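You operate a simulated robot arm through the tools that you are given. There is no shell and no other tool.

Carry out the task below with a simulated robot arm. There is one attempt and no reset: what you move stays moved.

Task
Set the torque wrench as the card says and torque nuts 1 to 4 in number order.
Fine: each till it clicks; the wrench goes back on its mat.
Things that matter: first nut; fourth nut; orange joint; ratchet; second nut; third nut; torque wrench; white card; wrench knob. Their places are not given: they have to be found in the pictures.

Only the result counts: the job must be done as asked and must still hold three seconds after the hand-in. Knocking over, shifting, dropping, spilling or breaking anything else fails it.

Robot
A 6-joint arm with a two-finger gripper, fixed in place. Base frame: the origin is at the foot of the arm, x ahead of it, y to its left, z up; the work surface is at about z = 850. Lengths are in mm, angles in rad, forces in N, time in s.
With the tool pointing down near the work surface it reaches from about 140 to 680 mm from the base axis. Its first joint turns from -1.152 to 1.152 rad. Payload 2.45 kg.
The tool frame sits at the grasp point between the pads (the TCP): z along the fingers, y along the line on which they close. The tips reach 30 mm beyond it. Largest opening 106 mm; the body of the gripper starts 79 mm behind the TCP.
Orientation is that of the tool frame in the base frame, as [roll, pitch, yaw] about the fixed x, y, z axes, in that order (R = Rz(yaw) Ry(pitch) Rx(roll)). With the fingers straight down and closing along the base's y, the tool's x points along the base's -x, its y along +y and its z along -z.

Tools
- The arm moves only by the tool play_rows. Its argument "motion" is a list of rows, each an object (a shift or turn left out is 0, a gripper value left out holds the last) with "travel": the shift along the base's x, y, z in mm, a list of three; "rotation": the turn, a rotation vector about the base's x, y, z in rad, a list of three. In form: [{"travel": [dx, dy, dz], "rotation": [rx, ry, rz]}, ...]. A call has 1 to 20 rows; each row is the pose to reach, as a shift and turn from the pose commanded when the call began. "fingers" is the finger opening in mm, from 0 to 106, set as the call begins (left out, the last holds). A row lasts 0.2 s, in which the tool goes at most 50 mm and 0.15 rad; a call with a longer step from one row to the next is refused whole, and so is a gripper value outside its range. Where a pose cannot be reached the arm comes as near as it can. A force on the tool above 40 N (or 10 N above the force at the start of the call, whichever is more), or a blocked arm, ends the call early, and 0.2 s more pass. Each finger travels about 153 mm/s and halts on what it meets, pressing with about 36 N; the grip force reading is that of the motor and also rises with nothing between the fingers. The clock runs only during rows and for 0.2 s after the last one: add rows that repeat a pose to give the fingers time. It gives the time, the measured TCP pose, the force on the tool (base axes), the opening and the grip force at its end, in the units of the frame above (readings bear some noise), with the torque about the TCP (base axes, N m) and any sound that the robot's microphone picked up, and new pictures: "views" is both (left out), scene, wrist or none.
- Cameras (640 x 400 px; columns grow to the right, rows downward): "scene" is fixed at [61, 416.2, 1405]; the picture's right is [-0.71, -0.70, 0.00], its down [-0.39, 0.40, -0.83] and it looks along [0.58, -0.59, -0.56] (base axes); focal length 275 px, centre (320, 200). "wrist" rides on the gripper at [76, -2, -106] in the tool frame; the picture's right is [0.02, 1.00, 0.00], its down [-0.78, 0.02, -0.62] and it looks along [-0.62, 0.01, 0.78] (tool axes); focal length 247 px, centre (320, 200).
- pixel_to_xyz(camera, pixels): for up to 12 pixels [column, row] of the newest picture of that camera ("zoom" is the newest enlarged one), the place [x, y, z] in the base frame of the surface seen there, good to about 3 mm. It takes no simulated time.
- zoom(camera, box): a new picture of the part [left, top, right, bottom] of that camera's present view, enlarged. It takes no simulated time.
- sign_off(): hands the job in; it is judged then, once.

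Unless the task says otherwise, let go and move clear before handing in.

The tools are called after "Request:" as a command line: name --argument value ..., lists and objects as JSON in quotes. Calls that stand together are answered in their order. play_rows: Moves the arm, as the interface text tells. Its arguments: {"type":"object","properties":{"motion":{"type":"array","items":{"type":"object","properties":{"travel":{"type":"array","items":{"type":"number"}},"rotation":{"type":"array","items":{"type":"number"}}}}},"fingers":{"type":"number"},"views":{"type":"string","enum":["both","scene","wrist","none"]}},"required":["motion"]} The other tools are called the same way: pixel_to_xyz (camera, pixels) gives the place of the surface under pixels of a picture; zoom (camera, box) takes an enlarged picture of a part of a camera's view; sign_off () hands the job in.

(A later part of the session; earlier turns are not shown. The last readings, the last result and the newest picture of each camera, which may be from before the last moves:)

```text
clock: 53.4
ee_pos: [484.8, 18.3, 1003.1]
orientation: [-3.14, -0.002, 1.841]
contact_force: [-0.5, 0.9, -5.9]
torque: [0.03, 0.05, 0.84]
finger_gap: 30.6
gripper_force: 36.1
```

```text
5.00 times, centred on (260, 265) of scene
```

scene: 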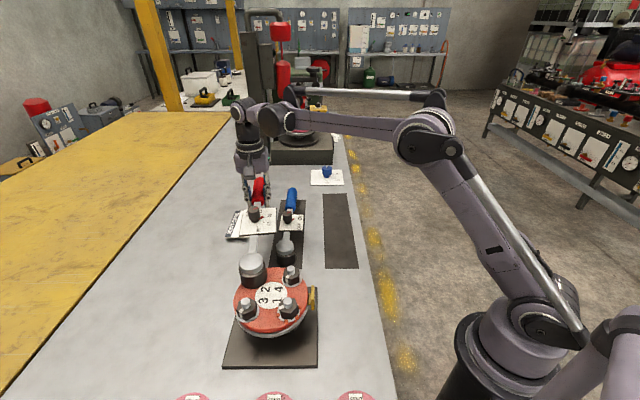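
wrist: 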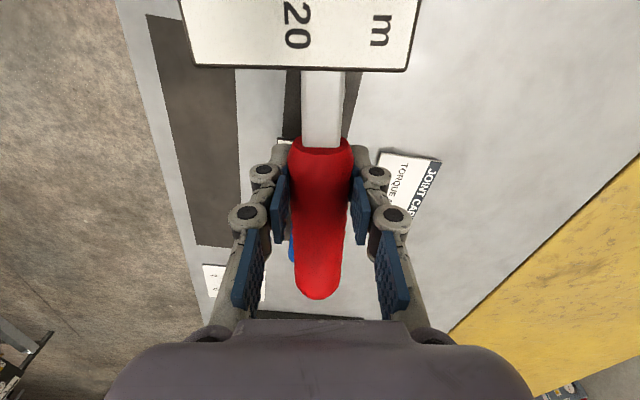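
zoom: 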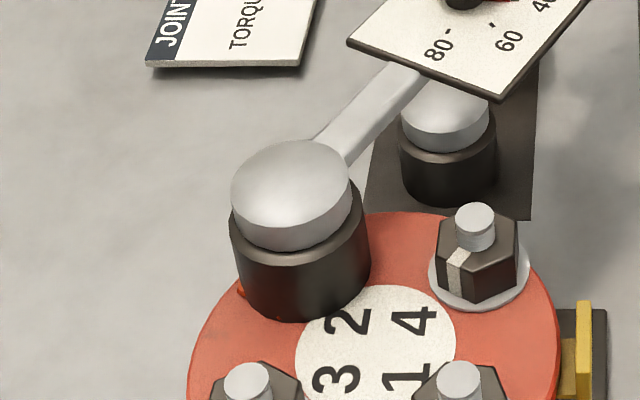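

Torque ~0.85, near where nut 1 clicked. Another 0.06 rad.

Request:
play_rows --motion '[{"travel": [-4.5, -1.3, 0], "rotation": [0, 0, -0.02]}, {"travel": [-8.9, -2.4, 0], "rotation": [0, 0, -0.04]}, {"travel": [-13.5, -3.5, 0], "rotation": [0, 0, -0.06]}]' --views "none"

Request:
zoom --camera "scene" --box '[225, 225, 295, 305]'

```text
clock: 54.2
ee_pos: [470.6, 15.0, 1003.8]
orientation: [3.141, -0.002, 1.782]
contact_force: [-0.4, 1.0, -9.7]
torque: [-0.56, -0.16, 0.82]
finger_gap: 30.3
gripper_force: 36.3
```

```text
5.00 times, centred on (260, 265) of scene
```

zoom: 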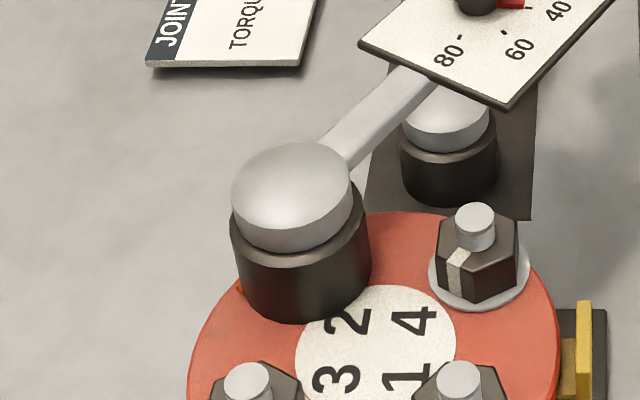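

No indicator yet at 0.69 rad. Another 0.06 rad.

Request:
play_rows --motion '[{"travel": [-4.5, -0.9, 0], "rotation": [0, 0, -0.02]}, {"travel": [-9.0, -1.8, 0], "rotation": [0, 0, -0.04]}, {"travel": [-13.6, -2.6, 0], "rotation": [0, 0, -0.06]}]' --views "none"

Request:
zoom --camera "scene" --box '[225, 225, 295, 305]'

```text
clock: 55.0
ee_pos: [456.3, 11.9, 1004.1]
orientation: [-3.141, -0.003, 1.716]
contact_force: [-0.9, -0.2, -7.1]
torque: [0.03, 0.03, 0.22]
finger_gap: 30.3
gripper_force: 35.9
```

```text
5.00 times, centred on (260, 265) of scene
```

zoom: 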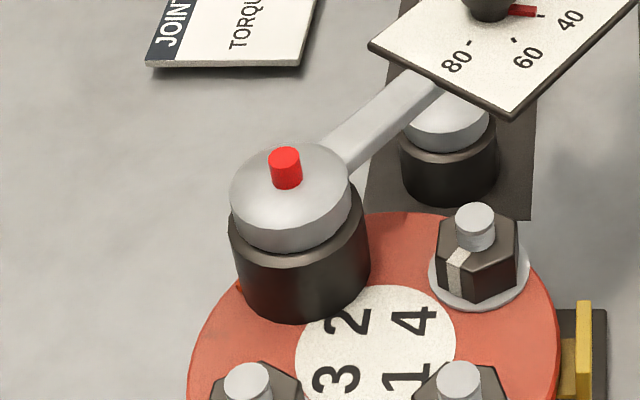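

The red button has popped for nut 2: clicked. I lift straight off.

Request:
play_rows --motion '[{"travel": [0, 0, 4]}, {"travel": [0, 0, 10]}, {"travel": [0, 0, 18]}, {"travel": [0, 0, 28]}, {"travel": [0, 0, 40]}, {"travel": [0, 0, 55]}, {"travel": [0, 0, 65]}, {"travel": [0, 0, 65]}]' --views "scene"

Request:
zoom --camera "scene" --box '[225, 225, 325, 325]'

```text
clock: 56.8
ee_pos: [456.6, 11.4, 1069.1]
orientation: [-3.14, -0.002, 1.722]
contact_force: [-0.5, -0.7, -9.6]
torque: [-0.64, -0.11, -0.02]
finger_gap: 30.0
gripper_force: 35.9
```

scene: 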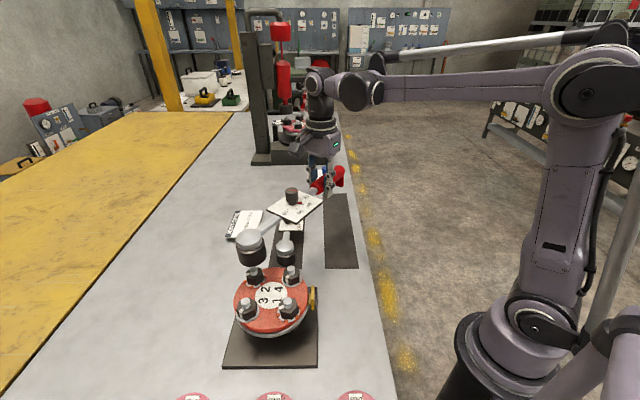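

```text
4.00 times, centred on (275, 275) of scene
```

zoom: 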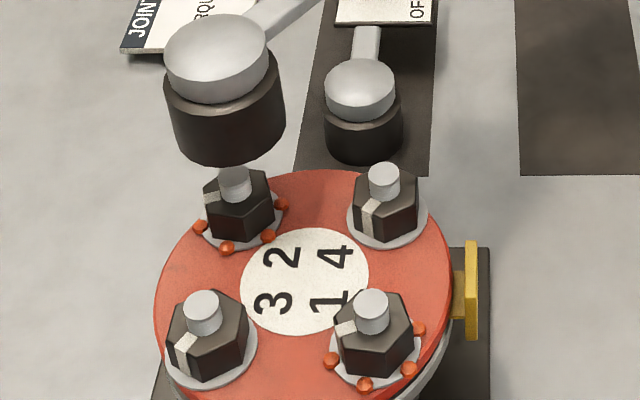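

Nut 2 is done with beads showing. I measure the head and nut 3 for the next move.

Request:
pixel_to_xyz --camera "zoom" --pixels '[[216, 48], [216, 38], [216, 60], [172, 52], [260, 52], [202, 304], [196, 304], [209, 304], [384, 176], [371, 304], [234, 177], [305, 280]]'

```text
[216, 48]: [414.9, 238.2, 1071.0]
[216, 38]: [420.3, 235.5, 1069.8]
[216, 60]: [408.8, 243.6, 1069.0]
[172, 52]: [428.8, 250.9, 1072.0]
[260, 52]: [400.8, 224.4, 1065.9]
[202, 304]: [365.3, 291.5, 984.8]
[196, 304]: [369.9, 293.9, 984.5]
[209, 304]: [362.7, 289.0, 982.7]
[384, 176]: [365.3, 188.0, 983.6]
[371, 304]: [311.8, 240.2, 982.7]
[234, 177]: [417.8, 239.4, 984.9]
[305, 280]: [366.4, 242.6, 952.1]
```

Geometry is consistent: nut 3 at about (365.2,292). I carry the wrench there, turning the handle back to about -37.5°.

Request:
play_rows --motion '[{"travel": [4, 6, 0], "rotation": [0, 0, 0.03]}, {"travel": [10, 15, 0], "rotation": [0, 0, 0.08]}, {"travel": [17, 26, 0], "rotation": [0, 0, 0.135]}, {"travel": [24, 36.5, 0], "rotation": [0, 0, 0.19]}, {"travel": [31, 47, 0], "rotation": [0, 0, 0.245]}, {"travel": [38, 58, 0], "rotation": [0, 0, 0.3]}, {"travel": [45, 68.5, 0], "rotation": [0, 0, 0.36]}, {"travel": [52, 79, 0], "rotation": [0, 0, 0.415]}, {"travel": [59, 90, 0], "rotation": [0, 0, 0.47]}, {"travel": [66, 100.5, 0], "rotation": [0, 0, 0.53]}, {"travel": [73, 111, 0], "rotation": [0, 0, 0.585]}, {"travel": [80, 122, 0], "rotation": [0, 0, 0.64]}, {"travel": [86, 131, 0], "rotation": [0, 0, 0.69]}, {"travel": [90, 137, 0], "rotation": [0, 0, 0.72]}, {"travel": [91.9, 140, 0], "rotation": [0, 0, 0.735]}, {"travel": [91.9, 140, 0], "rotation": [0, 0, 0.735]}]' --views "scene"

Request:
zoom --camera "scene" --box '[210, 250, 290, 330]'

```text
clock: 60.2
ee_pos: [549.4, 150.5, 1067.2]
orientation: [3.141, 0.0, 2.457]
contact_force: [-0.8, -0.4, -8.0]
torque: [-0.35, -0.48, 0.01]
finger_gap: 30.1
gripper_force: 35.9
```

scene: 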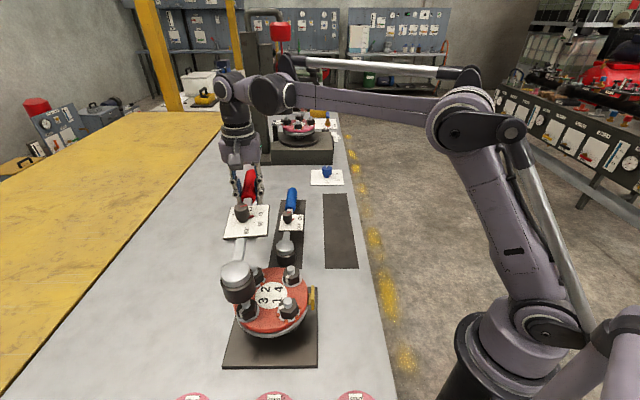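

```text
5.00 times, centred on (250, 290) of scene
```

zoom: 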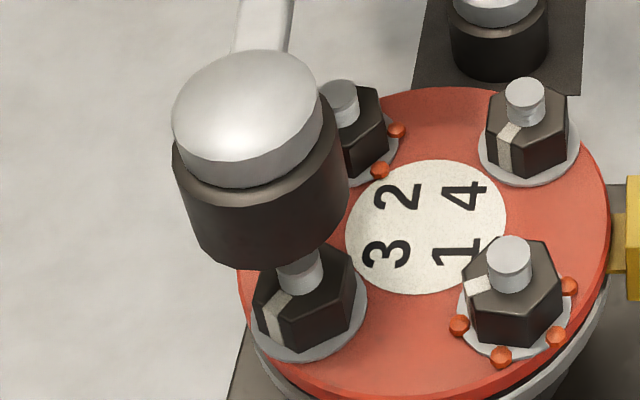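

The socket is above nut 3. I measure its centre.

Request:
pixel_to_xyz --camera "zoom" --pixels '[[247, 103], [247, 90], [247, 118], [182, 108], [312, 108], [300, 275], [300, 260], [285, 270], [316, 275]]'

```text
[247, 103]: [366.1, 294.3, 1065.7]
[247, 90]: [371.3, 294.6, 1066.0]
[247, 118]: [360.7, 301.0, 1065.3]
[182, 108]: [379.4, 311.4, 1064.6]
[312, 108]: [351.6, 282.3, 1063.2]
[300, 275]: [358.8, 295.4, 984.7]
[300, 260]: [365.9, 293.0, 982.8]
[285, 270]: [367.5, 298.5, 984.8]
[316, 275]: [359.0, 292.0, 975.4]
```

Head centre (≈366.3,295.3) is ~3 mm too far in +y from nut 3 (365.2,292). I correct and lower 22 mm.

Request:
play_rows --motion '[{"travel": [-0.5, -3.2, -5]}, {"travel": [-0.5, -3.2, -14]}, {"travel": [-0.5, -3.2, -22]}, {"travel": [-0.5, -3.2, -22]}]' --views "scene"

Request:
zoom --camera "scene" --box '[210, 250, 290, 330]'

Request:
pixel_to_xyz --camera "zoom" --pixels '[[258, 148], [258, 138], [258, 160], [195, 152], [320, 152]]'

```text
clock: 61.2
ee_pos: [548.2, 147.8, 1044.6]
orientation: [-3.14, -0.002, 2.456]
contact_force: [0.7, -0.5, -9.8]
torque: [-0.39, -0.5, -0.01]
finger_gap: 30.3
gripper_force: 36.0
```

scene: 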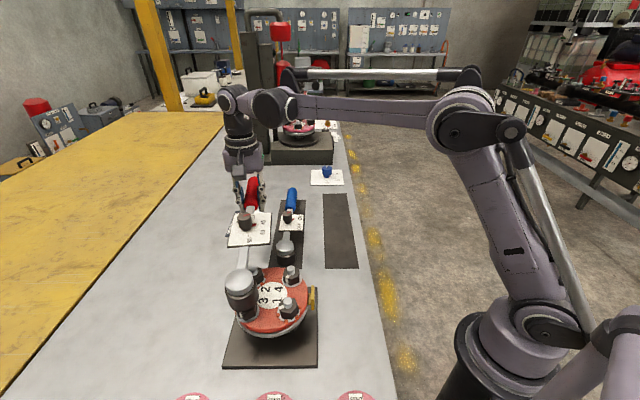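

```text
5.00 times, centred on (250, 290) of scene
```

zoom: 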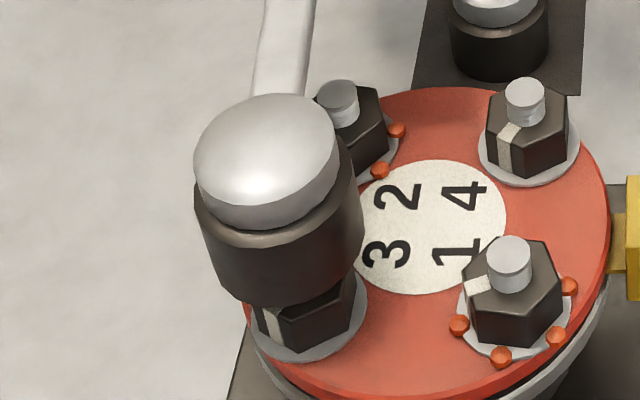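

```text
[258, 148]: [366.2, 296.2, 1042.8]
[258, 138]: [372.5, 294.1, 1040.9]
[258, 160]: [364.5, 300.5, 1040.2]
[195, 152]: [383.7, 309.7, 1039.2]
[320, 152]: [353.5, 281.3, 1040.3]
```

Calibrating against the seated views of nuts 1 and 2, the socket is aligned with nut 3 within ~1 mm. I lower slowly.

Request:
play_rows --motion '[{"travel": [-0.3, -0.7, -4]}, {"travel": [-0.3, -0.7, -8]}, {"travel": [-0.3, -0.7, -12]}, {"travel": [-0.3, -0.7, -15]}, {"travel": [-0.3, -0.7, -17]}, {"travel": [-0.3, -0.7, -17]}]' --views "none"

Request:
play_rows --motion '[{"travel": [0, 0, -2]}, {"travel": [0, 0, -4]}, {"travel": [0, 0, -6]}, {"travel": [0, 0, -6]}]' --views "scene"

Request:
zoom --camera "scene" --box '[210, 250, 290, 330]'

```text
clock: 62.6
ee_pos: [548.9, 148.1, 1028.4]
orientation: [3.141, -0.001, 2.456]
contact_force: [0.3, 0.3, -9.9]
torque: [-0.4, -0.51, -0.01]
finger_gap: 30.3
gripper_force: 35.3
```

```text
clock: 63.6
ee_pos: [548.1, 147.7, 1022.4]
orientation: [3.141, -0.002, 2.456]
contact_force: [0.1, 0.1, -9.6]
torque: [-0.42, -0.47, -0.01]
finger_gap: 30.1
gripper_force: 35.7
```

scene: 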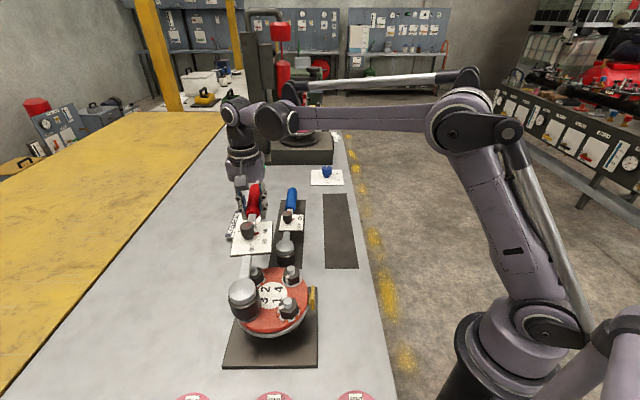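

```text
5.00 times, centred on (250, 290) of scene
```

zoom: 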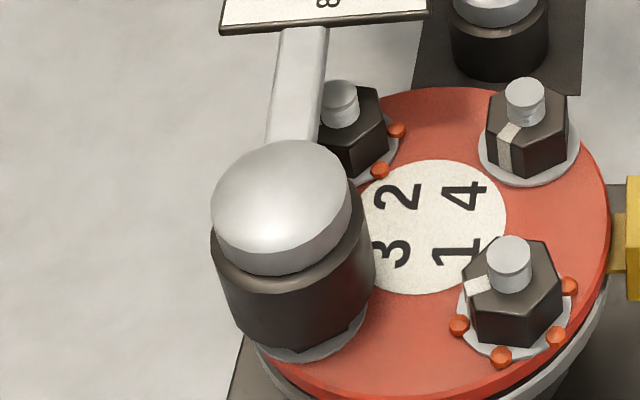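

No contact yet; the socket is sliding over nut 3. Continue down to seat.

Request:
play_rows --motion '[{"travel": [0, 0, -3]}, {"travel": [0, 0, -6]}, {"travel": [0, 0, -9]}, {"travel": [0, 0, -11]}, {"travel": [0, 0, -13]}, {"travel": [0, 0, -13]}]' --views "none"

Request:
play_rows --motion '[{"travel": [0, 0, -1.5]}, {"travel": [0, 0, -3]}, {"travel": [0, 0, -5]}, {"travel": [0, 0, -6]}, {"travel": [0, 0, -6]}]' --views "scene"

Request:
zoom --camera "scene" --box '[210, 250, 290, 330]'

```text
clock: 65.0
ee_pos: [547.7, 147.4, 1010.4]
orientation: [-3.141, -0.001, 2.457]
contact_force: [0.2, -0.7, -2.2]
torque: [0.65, 0.77, 0.06]
finger_gap: 30.2
gripper_force: 36.0
```

```text
clock: 66.2
ee_pos: [548.7, 146.9, 1003.4]
orientation: [-3.141, -0.002, 2.456]
contact_force: [0.4, -0.4, -5.2]
torque: [0.27, 0.26, 0.0]
finger_gap: 30.2
gripper_force: 36.2
```

scene: 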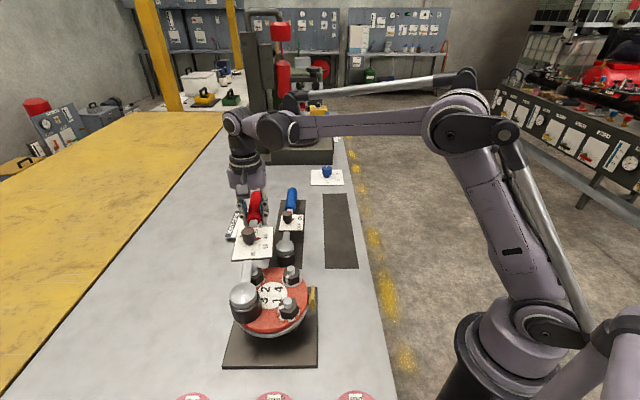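

```text
5.00 times, centred on (250, 290) of scene
```

zoom: 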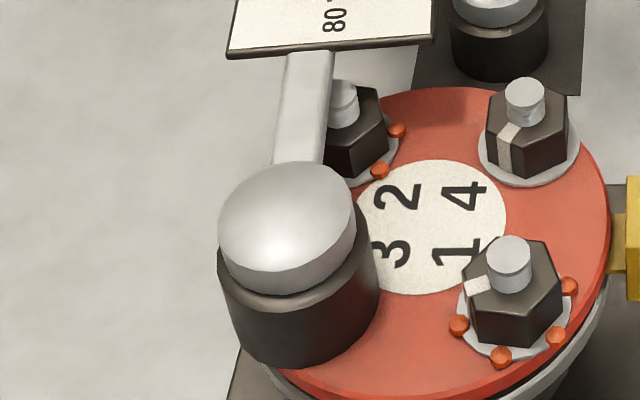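

Seated on nut 3. Swing clockwise about its axis in short calls.

Request:
play_rows --motion '[{"travel": [-4.4, -5.4, 0], "rotation": [0, 0, -0.03]}, {"travel": [-9.0, -10.6, 0], "rotation": [0, 0, -0.06]}, {"travel": [-13.7, -15.7, 0], "rotation": [0, 0, -0.09]}, {"travel": [-18.6, -20.7, 0], "rotation": [0, 0, -0.12]}, {"travel": [-23.6, -25.5, 0], "rotation": [0, 0, -0.15]}]' --views "none"

Request:
zoom --camera "scene" --box '[210, 250, 290, 330]'

```text
clock: 67.4
ee_pos: [524.5, 121.7, 1003.4]
orientation: [3.141, -0.003, 2.306]
contact_force: [-0.8, 0.6, -7.7]
torque: [-0.24, -0.21, 0.28]
finger_gap: 30.2
gripper_force: 36.3
```

```text
5.00 times, centred on (250, 290) of scene
```

zoom: 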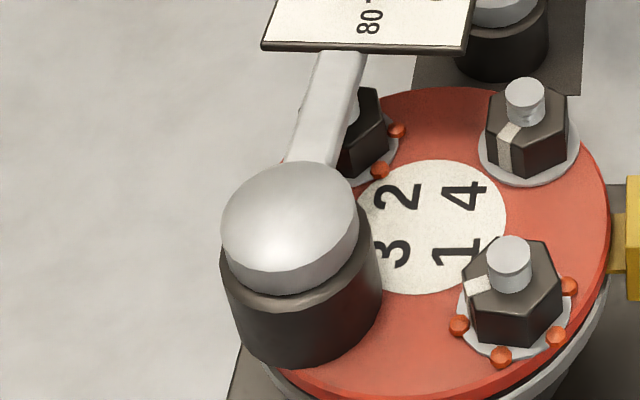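

The nut turns smoothly as before. Continue.

Request:
play_rows --motion '[{"travel": [-5.2, -4.6, 0], "rotation": [0, 0, -0.03]}, {"travel": [-10.5, -9.1, 0], "rotation": [0, 0, -0.06]}, {"travel": [-15.9, -13.5, 0], "rotation": [0, 0, -0.09]}, {"travel": [-21.5, -17.6, 0], "rotation": [0, 0, -0.12]}, {"travel": [-27.2, -21.6, 0], "rotation": [0, 0, -0.15]}]' --views "none"

Request:
zoom --camera "scene" --box '[210, 250, 290, 330]'

```text
clock: 68.6
ee_pos: [497.3, 100.7, 1003.0]
orientation: [-3.141, -0.002, 2.154]
contact_force: [0.2, -0.3, -4.3]
torque: [0.46, 0.32, 0.44]
finger_gap: 29.8
gripper_force: 35.6
```

```text
5.00 times, centred on (250, 290) of scene
```

zoom: 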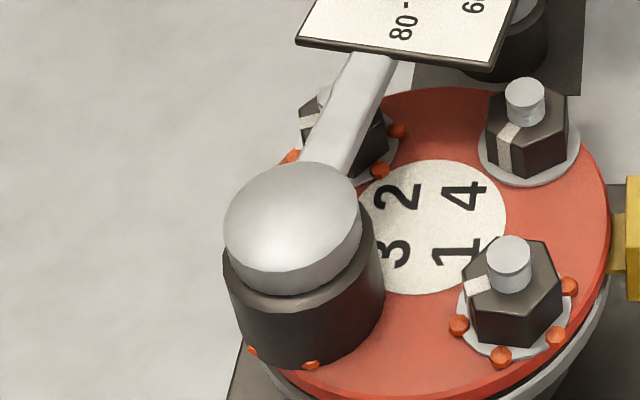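

Beads appeared at nut 3, no indicator yet. Continue.

Request:
play_rows --motion '[{"travel": [-5.8, -3.9, 0], "rotation": [0, 0, -0.03]}, {"travel": [-11.7, -7.5, 0], "rotation": [0, 0, -0.06]}, {"travel": [-17.8, -11.0, 0], "rotation": [0, 0, -0.09]}, {"travel": [-23.9, -14.3, 0], "rotation": [0, 0, -0.12]}]' --views "none"

Request:
zoom --camera "scene" --box '[210, 250, 290, 330]'

```text
clock: 69.6
ee_pos: [474.3, 87.6, 1002.8]
orientation: [-3.141, -0.001, 2.036]
contact_force: [-0.7, -1.5, -8.2]
torque: [-0.2, -0.11, 0.59]
finger_gap: 30.2
gripper_force: 35.9
```

```text
5.00 times, centred on (250, 290) of scene
```

zoom: 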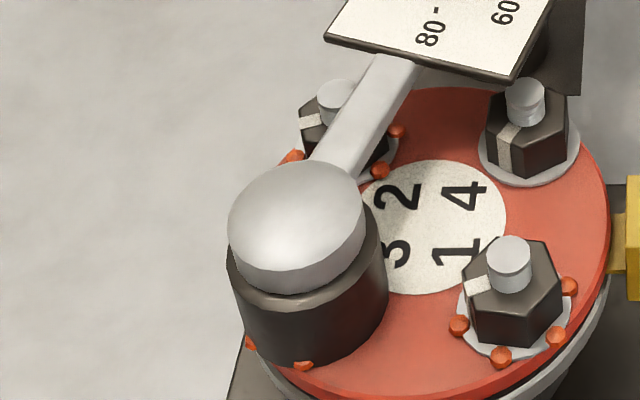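

Continue another 0.09 rad.

Request:
play_rows --motion '[{"travel": [-6.2, -3.1, -0.3], "rotation": [0, 0, -0.03]}, {"travel": [-12.5, -6.0, -0.6], "rotation": [0, 0, -0.06]}, {"travel": [-18.9, -8.7, -0.8], "rotation": [0, 0, -0.09]}]' --views "none"

Request:
zoom --camera "scene" --box '[210, 250, 290, 330]'

```text
clock: 70.4
ee_pos: [455.3, 77.1, 1002.7]
orientation: [-3.141, -0.004, 1.946]
contact_force: [0.3, -1.1, -3.6]
torque: [0.63, 0.31, 0.77]
finger_gap: 30.7
gripper_force: 36.2
```

```text
5.00 times, centred on (250, 290) of scene
```

zoom: 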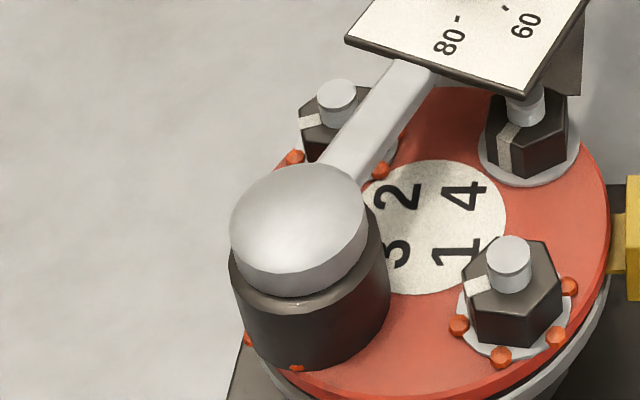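

Torque ~0.77. Switching to 0.06 rad steps.

Request:
play_rows --motion '[{"travel": [-4.3, -1.8, 0], "rotation": [0, 0, -0.02]}, {"travel": [-8.7, -3.4, 0], "rotation": [0, 0, -0.04]}, {"travel": [-13.1, -4.9, 0], "rotation": [0, 0, -0.06]}]' --views "none"

Request:
zoom --camera "scene" --box '[210, 250, 290, 330]'

```text
clock: 71.2
ee_pos: [440.8, 72.5, 1003.3]
orientation: [-3.141, -0.002, 1.884]
contact_force: [-0.2, 0.2, -8.6]
torque: [-0.45, -0.19, 0.66]
finger_gap: 30.7
gripper_force: 36.0
```

```text
5.00 times, centred on (250, 290) of scene
```

zoom: 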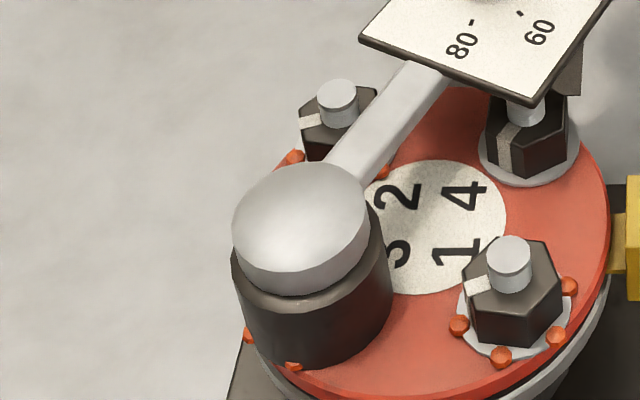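

No indicator yet at 0.57 rad. Another 0.06 rad.

Request:
play_rows --motion '[{"travel": [-4.4, -1.5, 0], "rotation": [0, 0, -0.02]}, {"travel": [-8.8, -2.8, 0], "rotation": [0, 0, -0.04]}, {"travel": [-13.3, -4.1, 0], "rotation": [0, 0, -0.06]}]' --views "none"

Request:
zoom --camera "scene" --box '[210, 250, 290, 330]'

```text
clock: 72.0
ee_pos: [428.0, 69.5, 1003.0]
orientation: [-3.139, -0.001, 1.826]
contact_force: [-2.2, -0.3, -5.6]
torque: [0.3, 0.16, 1.0]
finger_gap: 30.6
gripper_force: 35.8
```

```text
5.00 times, centred on (250, 290) of scene
```

zoom: 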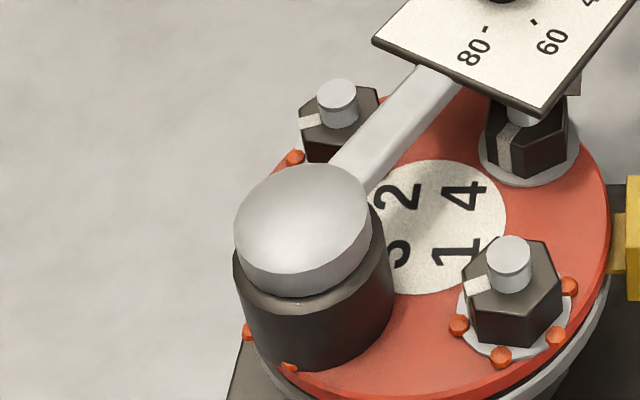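

Torque ~1.0 at the wrist; near the click. Another 0.06 rad.

Request:
play_rows --motion '[{"travel": [-4.4, -1.2, 0], "rotation": [0, 0, -0.02]}, {"travel": [-8.9, -2.3, 0], "rotation": [0, 0, -0.04]}, {"travel": [-13.5, -3.3, 0], "rotation": [0, 0, -0.06]}]' --views "none"

Request:
zoom --camera "scene" --box '[210, 250, 290, 330]'

```text
clock: 72.8
ee_pos: [414.8, 64.9, 1002.8]
orientation: [3.141, -0.003, 1.764]
contact_force: [-0.6, -1.3, -4.4]
torque: [0.45, 0.21, 0.93]
finger_gap: 30.2
gripper_force: 36.3
```

```text
5.00 times, centred on (250, 290) of scene
```

zoom: 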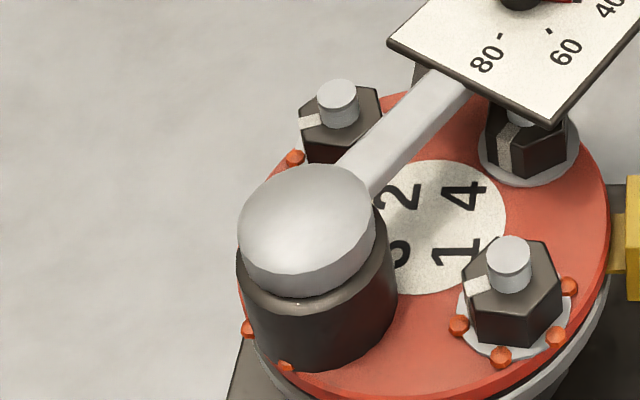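

No indicator yet at 0.69. Another 0.06 rad.

Request:
play_rows --motion '[{"travel": [-4.5, -0.9, 0], "rotation": [0, 0, -0.02]}, {"travel": [-9.1, -1.7, 0], "rotation": [0, 0, -0.04]}, {"travel": [-13.7, -2.5, 0], "rotation": [0, 0, -0.06]}]' --views "none"

Request:
zoom --camera "scene" --box '[210, 250, 290, 330]'

```text
clock: 73.6
ee_pos: [400.7, 63.8, 1003.0]
orientation: [-3.141, -0.002, 1.701]
contact_force: [-0.9, -1.3, -8.0]
torque: [-0.17, 0.0, 0.2]
finger_gap: 30.2
gripper_force: 36.1
```

```text
5.00 times, centred on (250, 290) of scene
```

zoom: 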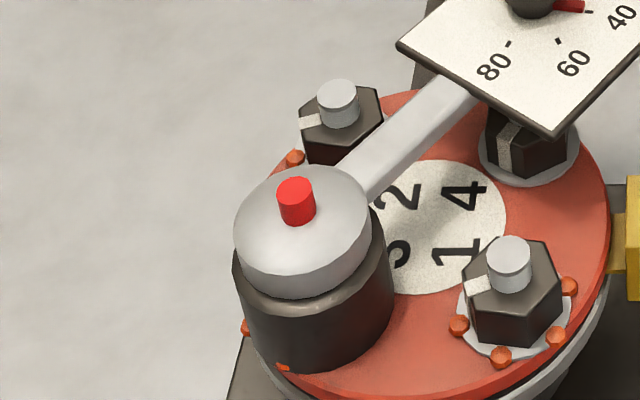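

Nut 3 has clicked (red button up). I lift straight off.

Request:
play_rows --motion '[{"travel": [0, 0, 4]}, {"travel": [0, 0, 10]}, {"travel": [0, 0, 18]}, {"travel": [0, 0, 28]}, {"travel": [0, 0, 40]}, {"travel": [0, 0, 55]}, {"travel": [0, 0, 66]}, {"travel": [0, 0, 66]}]' --views "scene"

Request:
zoom --camera "scene" --box '[210, 235, 310, 335]'

```text
clock: 75.4
ee_pos: [401.8, 62.4, 1069.4]
orientation: [-3.141, 0.0, 1.703]
contact_force: [0.3, -0.1, -10.2]
torque: [-0.6, -0.1, 0.0]
finger_gap: 30.3
gripper_force: 35.5
```

scene: 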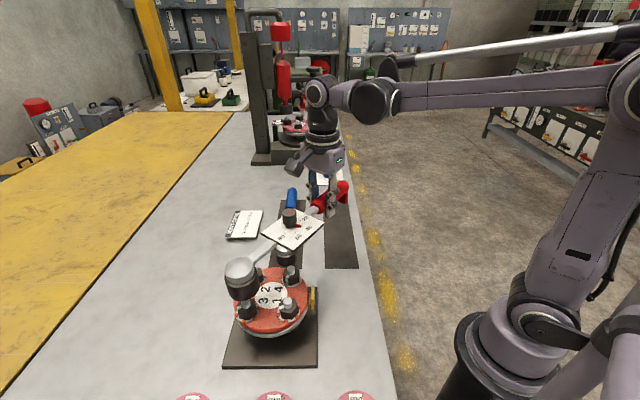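

```text
4.00 times, centred on (260, 285) of scene
```

zoom: 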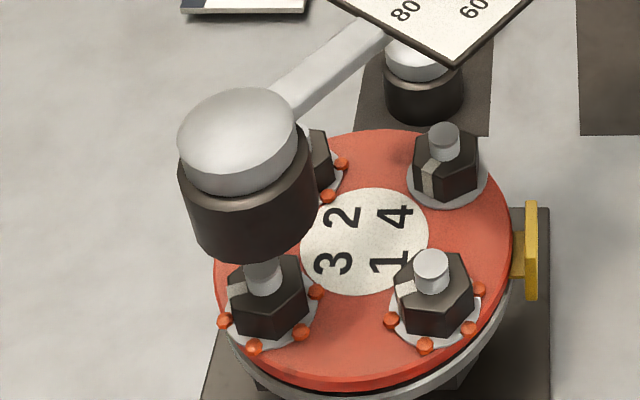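

Nut 3 shows beads too. I measure the head position and nut 4.

Request:
pixel_to_xyz --camera "zoom" --pixels '[[238, 130], [238, 120], [238, 142], [188, 134], [288, 134], [444, 136], [438, 136], [451, 136], [431, 264]]'

```text
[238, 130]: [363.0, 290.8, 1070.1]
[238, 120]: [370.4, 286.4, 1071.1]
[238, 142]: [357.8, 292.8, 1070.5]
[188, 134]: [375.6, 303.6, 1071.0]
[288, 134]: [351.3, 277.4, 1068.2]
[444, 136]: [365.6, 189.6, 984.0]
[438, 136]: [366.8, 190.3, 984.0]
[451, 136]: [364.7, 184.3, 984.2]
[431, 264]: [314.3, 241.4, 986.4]
```

Nut 4 is at about (365.4,188.3). I carry the wrench there using the same offset that seated well on nut 3.

Request:
play_rows --motion '[{"travel": [6, -0.7, 0], "rotation": [0, 0, 0.03]}, {"travel": [15, -1.8, 0], "rotation": [0, 0, 0.077]}, {"travel": [26, -3.2, 0], "rotation": [0, 0, 0.132]}, {"travel": [37, -4.5, 0], "rotation": [0, 0, 0.188]}, {"travel": [48, -5.8, 0], "rotation": [0, 0, 0.245]}, {"travel": [59, -7.2, 0], "rotation": [0, 0, 0.3]}, {"travel": [70, -8.5, 0], "rotation": [0, 0, 0.357]}, {"travel": [81, -9.9, 0], "rotation": [0, 0, 0.413]}, {"travel": [92, -11.2, 0], "rotation": [0, 0, 0.469]}, {"travel": [103, -12.5, 0], "rotation": [0, 0, 0.525]}, {"travel": [114, -13.9, 0], "rotation": [0, 0, 0.581]}, {"travel": [125, -15.2, 0], "rotation": [0, 0, 0.637]}, {"travel": [136, -16.6, 0], "rotation": [0, 0, 0.693]}, {"travel": [144, -17.5, 0], "rotation": [0, 0, 0.734]}, {"travel": [147.8, -18, 0], "rotation": [0, 0, 0.753]}, {"travel": [147.8, -18, 0], "rotation": [0, 0, 0.753]}]' --views "scene"

Request:
zoom --camera "scene" --box '[250, 225, 330, 305]'

```text
clock: 78.8
ee_pos: [549.6, 45.8, 1069.0]
orientation: [-3.141, -0.004, 2.459]
contact_force: [1.0, 0.1, -10.4]
torque: [-0.34, -0.46, 0.01]
finger_gap: 30.3
gripper_force: 36.4
```

scene: 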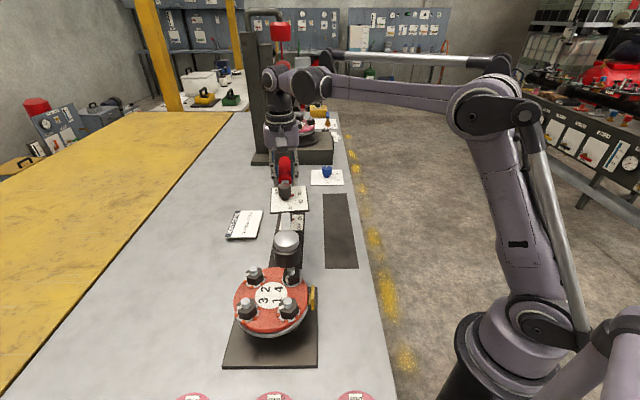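

```text
5.00 times, centred on (290, 265) of scene
```

zoom: 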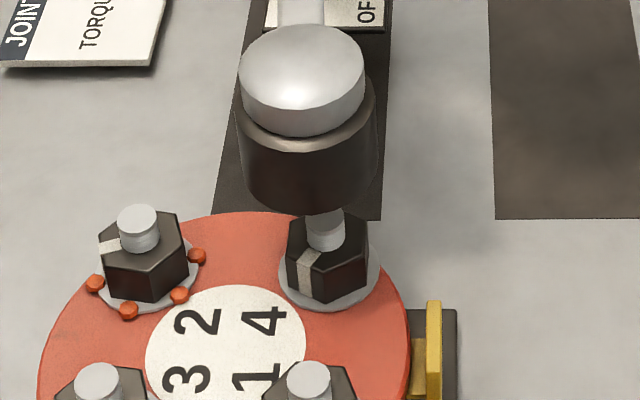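

I measure the head centre relative to nut 4.

Request:
pixel_to_xyz --camera "zoom" --pixels '[[301, 66], [301, 55], [301, 78], [246, 70], [357, 70], [325, 230], [325, 220], [318, 225], [333, 225]]'

```text
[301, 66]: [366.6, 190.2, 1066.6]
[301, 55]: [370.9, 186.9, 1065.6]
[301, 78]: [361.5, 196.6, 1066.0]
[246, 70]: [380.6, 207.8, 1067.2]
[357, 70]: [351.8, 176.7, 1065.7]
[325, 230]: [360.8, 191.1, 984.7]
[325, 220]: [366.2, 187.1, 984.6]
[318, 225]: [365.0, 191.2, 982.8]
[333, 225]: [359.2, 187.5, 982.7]
```

Head (≈366.5,191) is off by about (+1.1,+2.7) from nut 4. I correct and lower 22 mm.

Request:
play_rows --motion '[{"travel": [-1.3, -2.4, -5]}, {"travel": [-1.3, -2.4, -14]}, {"travel": [-1.3, -2.4, -22]}, {"travel": [-1.3, -2.4, -22]}]' --views "scene"

Request:
zoom --camera "scene" --box '[250, 225, 330, 305]'

Request:
pixel_to_xyz --camera "zoom" --pixels '[[306, 109], [306, 98], [306, 120], [250, 112], [361, 112]]'

```text
clock: 79.8
ee_pos: [547.8, 42.1, 1046.5]
orientation: [-3.141, -0.001, 2.46]
contact_force: [-0.6, 0.9, -9.9]
torque: [-0.4, -0.51, -0.02]
finger_gap: 30.0
gripper_force: 36.1
```

scene: 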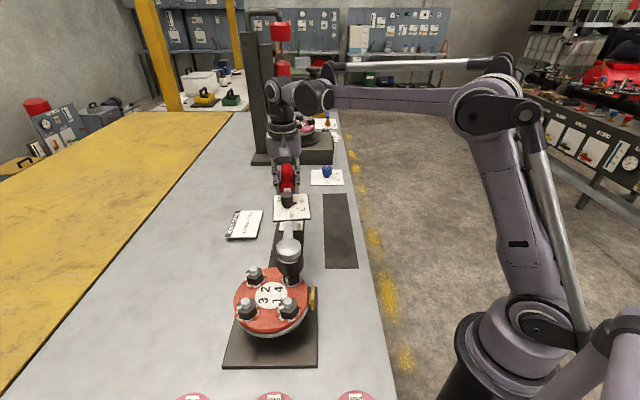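

```text
5.00 times, centred on (290, 265) of scene
```

zoom: 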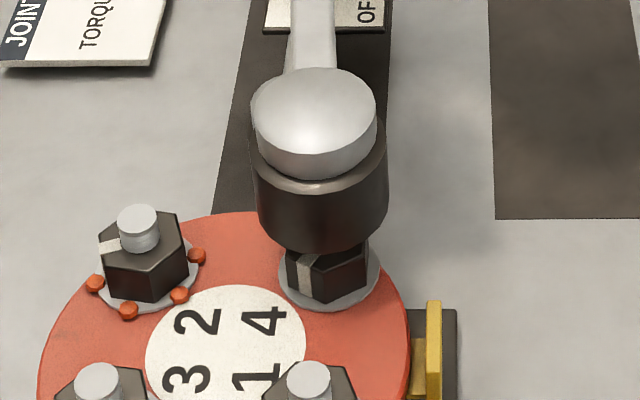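

```text
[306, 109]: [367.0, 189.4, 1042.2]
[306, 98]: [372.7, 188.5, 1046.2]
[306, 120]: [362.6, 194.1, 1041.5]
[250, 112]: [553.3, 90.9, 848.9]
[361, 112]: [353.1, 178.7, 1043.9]
```

Alignment matches the good pre-seat alignments on the other nuts. I lower onto nut 4.

Request:
play_rows --motion '[{"travel": [0.3, -0.3, -4]}, {"travel": [0.3, -0.3, -8]}, {"travel": [0.3, -0.3, -12]}, {"travel": [0.3, -0.3, -15]}, {"travel": [0.3, -0.3, -18]}, {"travel": [0.3, -0.3, -18]}]' --views "none"

Request:
play_rows --motion '[{"travel": [0, 0, -2]}, {"travel": [0, 0, -4]}, {"travel": [0, 0, -6]}, {"travel": [0, 0, -6]}]' --views "scene"

Request:
zoom --camera "scene" --box '[250, 225, 330, 305]'

```text
clock: 81.2
ee_pos: [548.8, 41.5, 1028.6]
orientation: [-3.141, -0.001, 2.458]
contact_force: [-0.2, 0.7, -9.9]
torque: [-0.39, -0.49, 0.0]
finger_gap: 30.3
gripper_force: 36.0
```

```text
clock: 82.2
ee_pos: [548.7, 42.5, 1022.8]
orientation: [3.14, -0.002, 2.46]
contact_force: [0.1, -0.4, -10.1]
torque: [-0.4, -0.52, -0.02]
finger_gap: 30.3
gripper_force: 35.7
```

scene: 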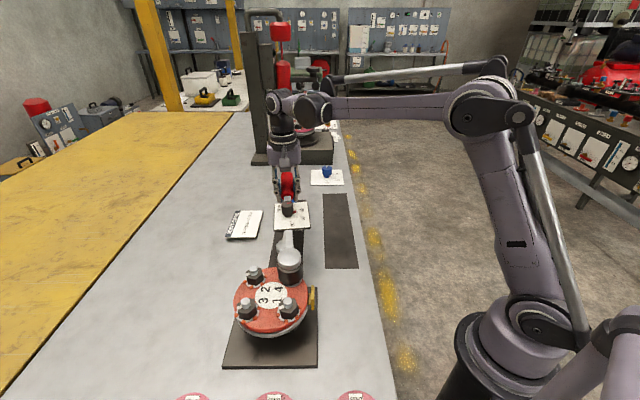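

```text
5.00 times, centred on (290, 265) of scene
```

zoom: 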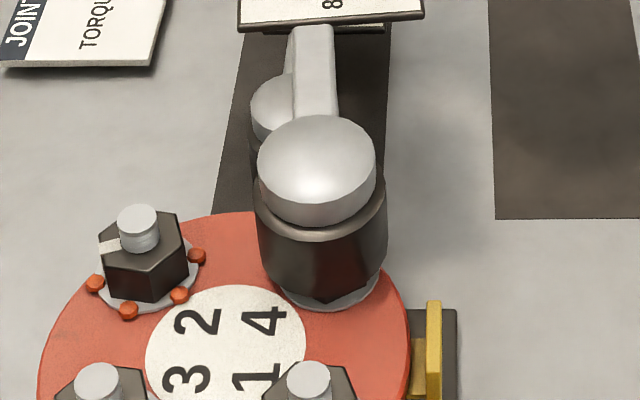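

No contact; clean fit over nut 4. Continue down to seat.

Request:
play_rows --motion '[{"travel": [0, 0, -3]}, {"travel": [0, 0, -6]}, {"travel": [0, 0, -9]}, {"travel": [0, 0, -11]}, {"travel": [0, 0, -13]}, {"travel": [0, 0, -13]}]' --views "none"

Request:
play_rows --motion '[{"travel": [0, 0, -1.5]}, {"travel": [0, 0, -3]}, {"travel": [0, 0, -5]}, {"travel": [0, 0, -6]}, {"travel": [0, 0, -6]}]' --views "scene"

Request:
zoom --camera "scene" --box '[250, 225, 330, 305]'

```text
clock: 83.6
ee_pos: [546.7, 42.7, 1010.0]
orientation: [3.141, -0.001, 2.459]
contact_force: [1.1, -0.4, -3.6]
torque: [0.56, 0.66, -0.01]
finger_gap: 30.2
gripper_force: 36.1
```

```text
clock: 84.8
ee_pos: [548.4, 42.5, 1004.2]
orientation: [3.141, -0.003, 2.457]
contact_force: [0.0, -0.9, -5.2]
torque: [0.31, 0.34, 0.06]
finger_gap: 30.1
gripper_force: 35.8
```

scene: 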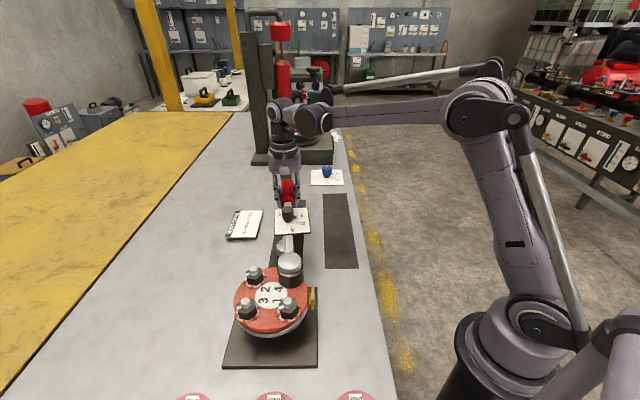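

```text
5.00 times, centred on (290, 265) of scene
```

zoom: 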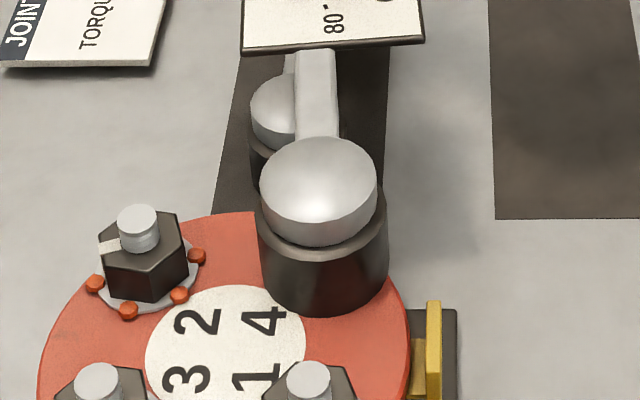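

Seated on nut 4. I swing clockwise with the same arc as nut 3.

Request:
play_rows --motion '[{"travel": [-4.4, -5.4, 0], "rotation": [0, 0, -0.03]}, {"travel": [-9.0, -10.6, 0], "rotation": [0, 0, -0.06]}, {"travel": [-13.7, -15.7, 0], "rotation": [0, 0, -0.09]}, {"travel": [-18.6, -20.7, 0], "rotation": [0, 0, -0.12]}, {"travel": [-23.6, -25.5, 0], "rotation": [0, 0, -0.15]}]' --views "none"

Request:
zoom --camera "scene" --box '[250, 225, 330, 305]'

```text
clock: 86.0
ee_pos: [524.0, 15.5, 1004.5]
orientation: [3.141, -0.001, 2.307]
contact_force: [-0.2, 0.2, -6.4]
torque: [0.1, 0.07, 0.13]
finger_gap: 30.1
gripper_force: 35.9
```

```text
5.00 times, centred on (290, 265) of scene
```

zoom: 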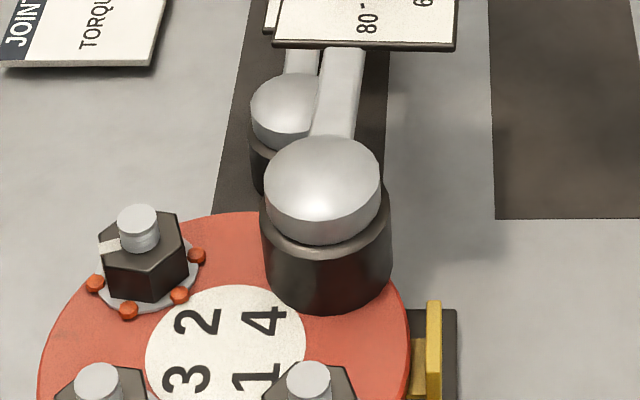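

Turning well. Continue.

Request:
play_rows --motion '[{"travel": [-5.2, -4.6, 0], "rotation": [0, 0, -0.03]}, {"travel": [-10.5, -9.1, 0], "rotation": [0, 0, -0.06]}, {"travel": [-15.9, -13.5, 0], "rotation": [0, 0, -0.09]}, {"travel": [-21.5, -17.6, 0], "rotation": [0, 0, -0.12]}, {"travel": [-27.2, -21.6, 0], "rotation": [0, 0, -0.15]}]' --views "none"

Request:
zoom --camera "scene" --box '[250, 225, 330, 305]'

```text
clock: 87.2
ee_pos: [496.9, -6.4, 1005.3]
orientation: [-3.141, -0.002, 2.159]
contact_force: [-0.1, -1.1, -5.9]
torque: [0.3, 0.24, 0.6]
finger_gap: 30.3
gripper_force: 36.3
```

```text
5.00 times, centred on (290, 265) of scene
```

zoom: 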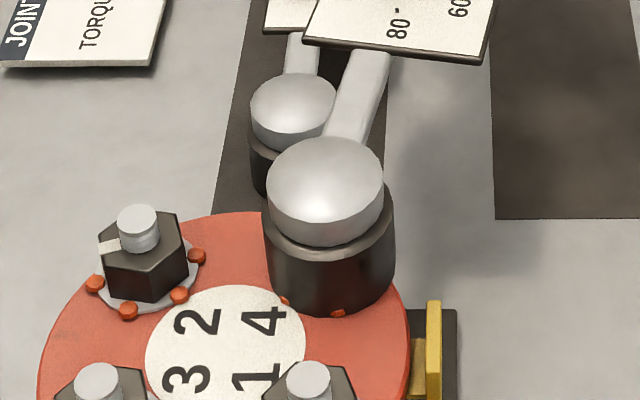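

Beads have appeared at nut 4; no indicator yet. Continue.

Request:
play_rows --motion '[{"travel": [-5.8, -3.9, 0], "rotation": [0, 0, -0.03]}, {"travel": [-11.7, -7.5, 0], "rotation": [0, 0, -0.06]}, {"travel": [-17.8, -11.0, 0], "rotation": [0, 0, -0.09]}, {"travel": [-23.9, -14.3, 0], "rotation": [0, 0, -0.12]}]' --views "none"

Request:
zoom --camera "scene" --box '[250, 225, 330, 305]'

```text
clock: 88.2
ee_pos: [472.8, -19.8, 1005.4]
orientation: [-3.141, -0.001, 2.037]
contact_force: [0.6, 0.0, -9.7]
torque: [-0.47, -0.23, 0.54]
finger_gap: 30.3
gripper_force: 36.5
```

```text
5.00 times, centred on (290, 265) of scene
```

zoom: 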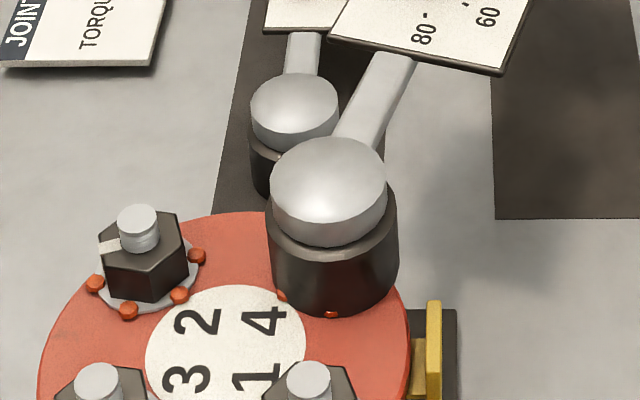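

Continue another 0.09 rad with slight downward pressure.

Request:
play_rows --motion '[{"travel": [-6.2, -3.1, -0.5], "rotation": [0, 0, -0.03]}, {"travel": [-12.5, -6.0, -1], "rotation": [0, 0, -0.06]}, {"travel": [-18.9, -8.7, -1.2], "rotation": [0, 0, -0.09]}]' --views "none"

Request:
zoom --camera "scene" --box '[250, 225, 330, 305]'

```text
clock: 89.0
ee_pos: [453.4, -27.3, 1003.6]
orientation: [-3.141, -0.004, 1.95]
contact_force: [-2.6, 0.8, -5.0]
torque: [0.53, 0.29, 0.91]
finger_gap: 30.4
gripper_force: 35.8
```

```text
5.00 times, centred on (290, 265) of scene
```

zoom: 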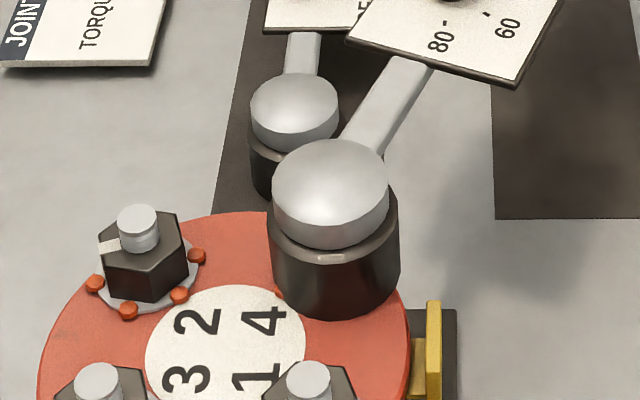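

No indicator yet. Switching to 0.06 rad steps.

Request:
play_rows --motion '[{"travel": [-4.3, -1.8, 0], "rotation": [0, 0, -0.02]}, {"travel": [-8.7, -3.4, 0], "rotation": [0, 0, -0.04]}, {"travel": [-13.1, -4.9, 0], "rotation": [0, 0, -0.06]}]' --views "none"

Request:
zoom --camera "scene" --box '[250, 225, 330, 305]'

```text
clock: 89.8
ee_pos: [440.5, -33.0, 1003.5]
orientation: [-3.141, -0.002, 1.889]
contact_force: [0.1, -0.9, -6.9]
torque: [0.17, 0.01, 0.61]
finger_gap: 30.5
gripper_force: 35.8
```

```text
5.00 times, centred on (290, 265) of scene
```

zoom: 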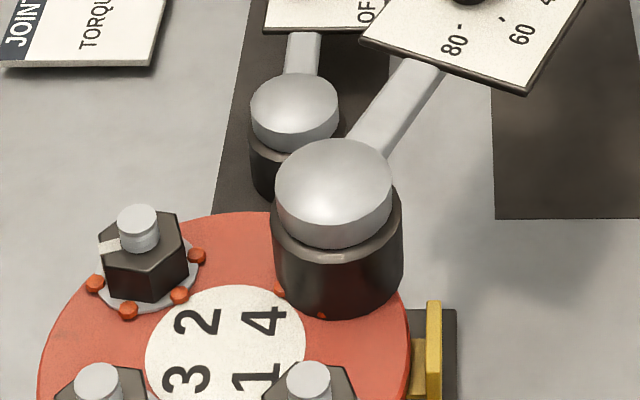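

Still no indicator at 0.57 rad. Another 0.06 rad.

Request:
play_rows --motion '[{"travel": [-4.4, -1.5, 0], "rotation": [0, 0, -0.02]}, {"travel": [-8.8, -2.8, 0], "rotation": [0, 0, -0.04]}, {"travel": [-13.3, -4.1, 0], "rotation": [0, 0, -0.06]}]' --views "none"

Request:
zoom --camera "scene" --box '[250, 225, 330, 305]'

```text
clock: 90.6
ee_pos: [427.9, -36.9, 1003.4]
orientation: [3.141, -0.001, 1.828]
contact_force: [-0.2, 0.0, -7.3]
torque: [-0.04, 0.03, 0.91]
finger_gap: 30.4
gripper_force: 36.5
```

```text
5.00 times, centred on (290, 265) of scene
```

zoom: 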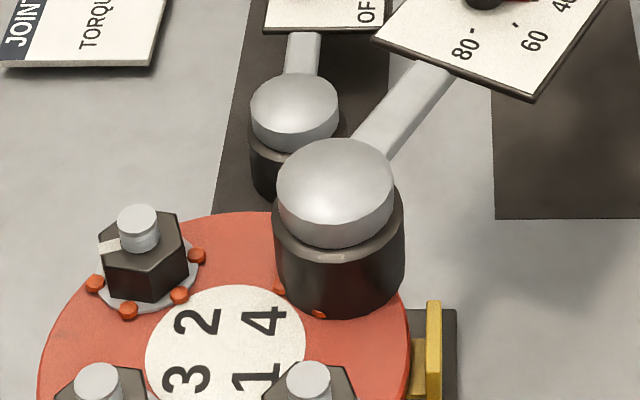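

Torque ~0.9; near the click. Another 0.06 rad.

Request:
play_rows --motion '[{"travel": [-4.4, -1.2, 0], "rotation": [0, 0, -0.02]}, {"travel": [-8.9, -2.3, 0], "rotation": [0, 0, -0.04]}, {"travel": [-13.5, -3.3, 0], "rotation": [0, 0, -0.06]}]' --views "none"

Request:
zoom --camera "scene" --box '[250, 225, 330, 305]'

```text
clock: 91.4
ee_pos: [413.4, -41.2, 1002.4]
orientation: [3.141, -0.002, 1.767]
contact_force: [-0.6, -1.3, -6.3]
torque: [0.18, 0.0, 0.82]
finger_gap: 30.3
gripper_force: 35.6
```

```text
5.00 times, centred on (290, 265) of scene
```

zoom: 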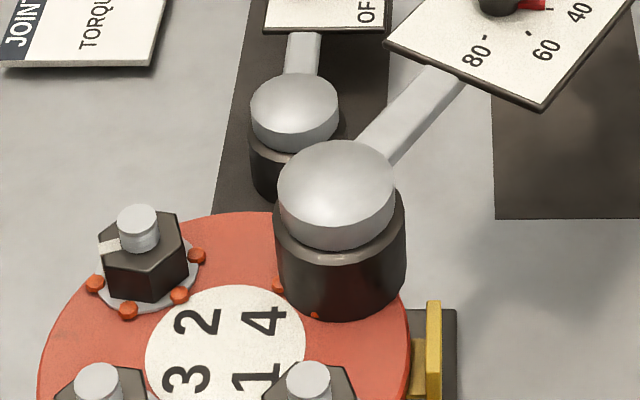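

No indicator yet at 0.69. Another 0.06 rad.

Request:
play_rows --motion '[{"travel": [-4.5, -0.9, 0], "rotation": [0, 0, -0.02]}, {"travel": [-9.1, -1.7, 0], "rotation": [0, 0, -0.04]}, {"travel": [-13.7, -2.5, 0], "rotation": [0, 0, -0.06]}]' --views "none"

Request:
zoom --camera "scene" --box '[250, 225, 330, 305]'

```text
clock: 92.2
ee_pos: [400.8, -42.8, 1002.1]
orientation: [-3.141, -0.001, 1.704]
contact_force: [-0.5, 1.2, -5.7]
torque: [0.3, 0.14, 0.33]
finger_gap: 30.6
gripper_force: 35.7
```

```text
5.00 times, centred on (290, 265) of scene
```

zoom: 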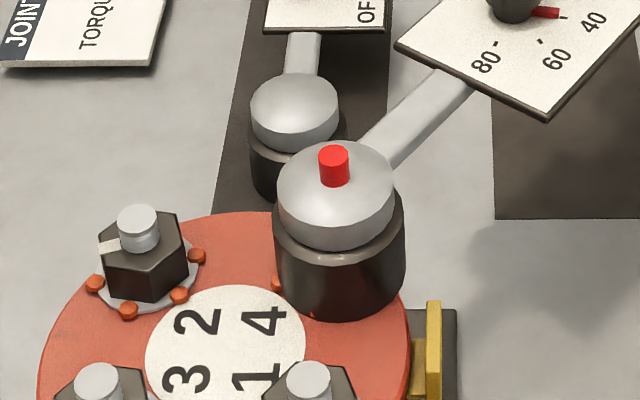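

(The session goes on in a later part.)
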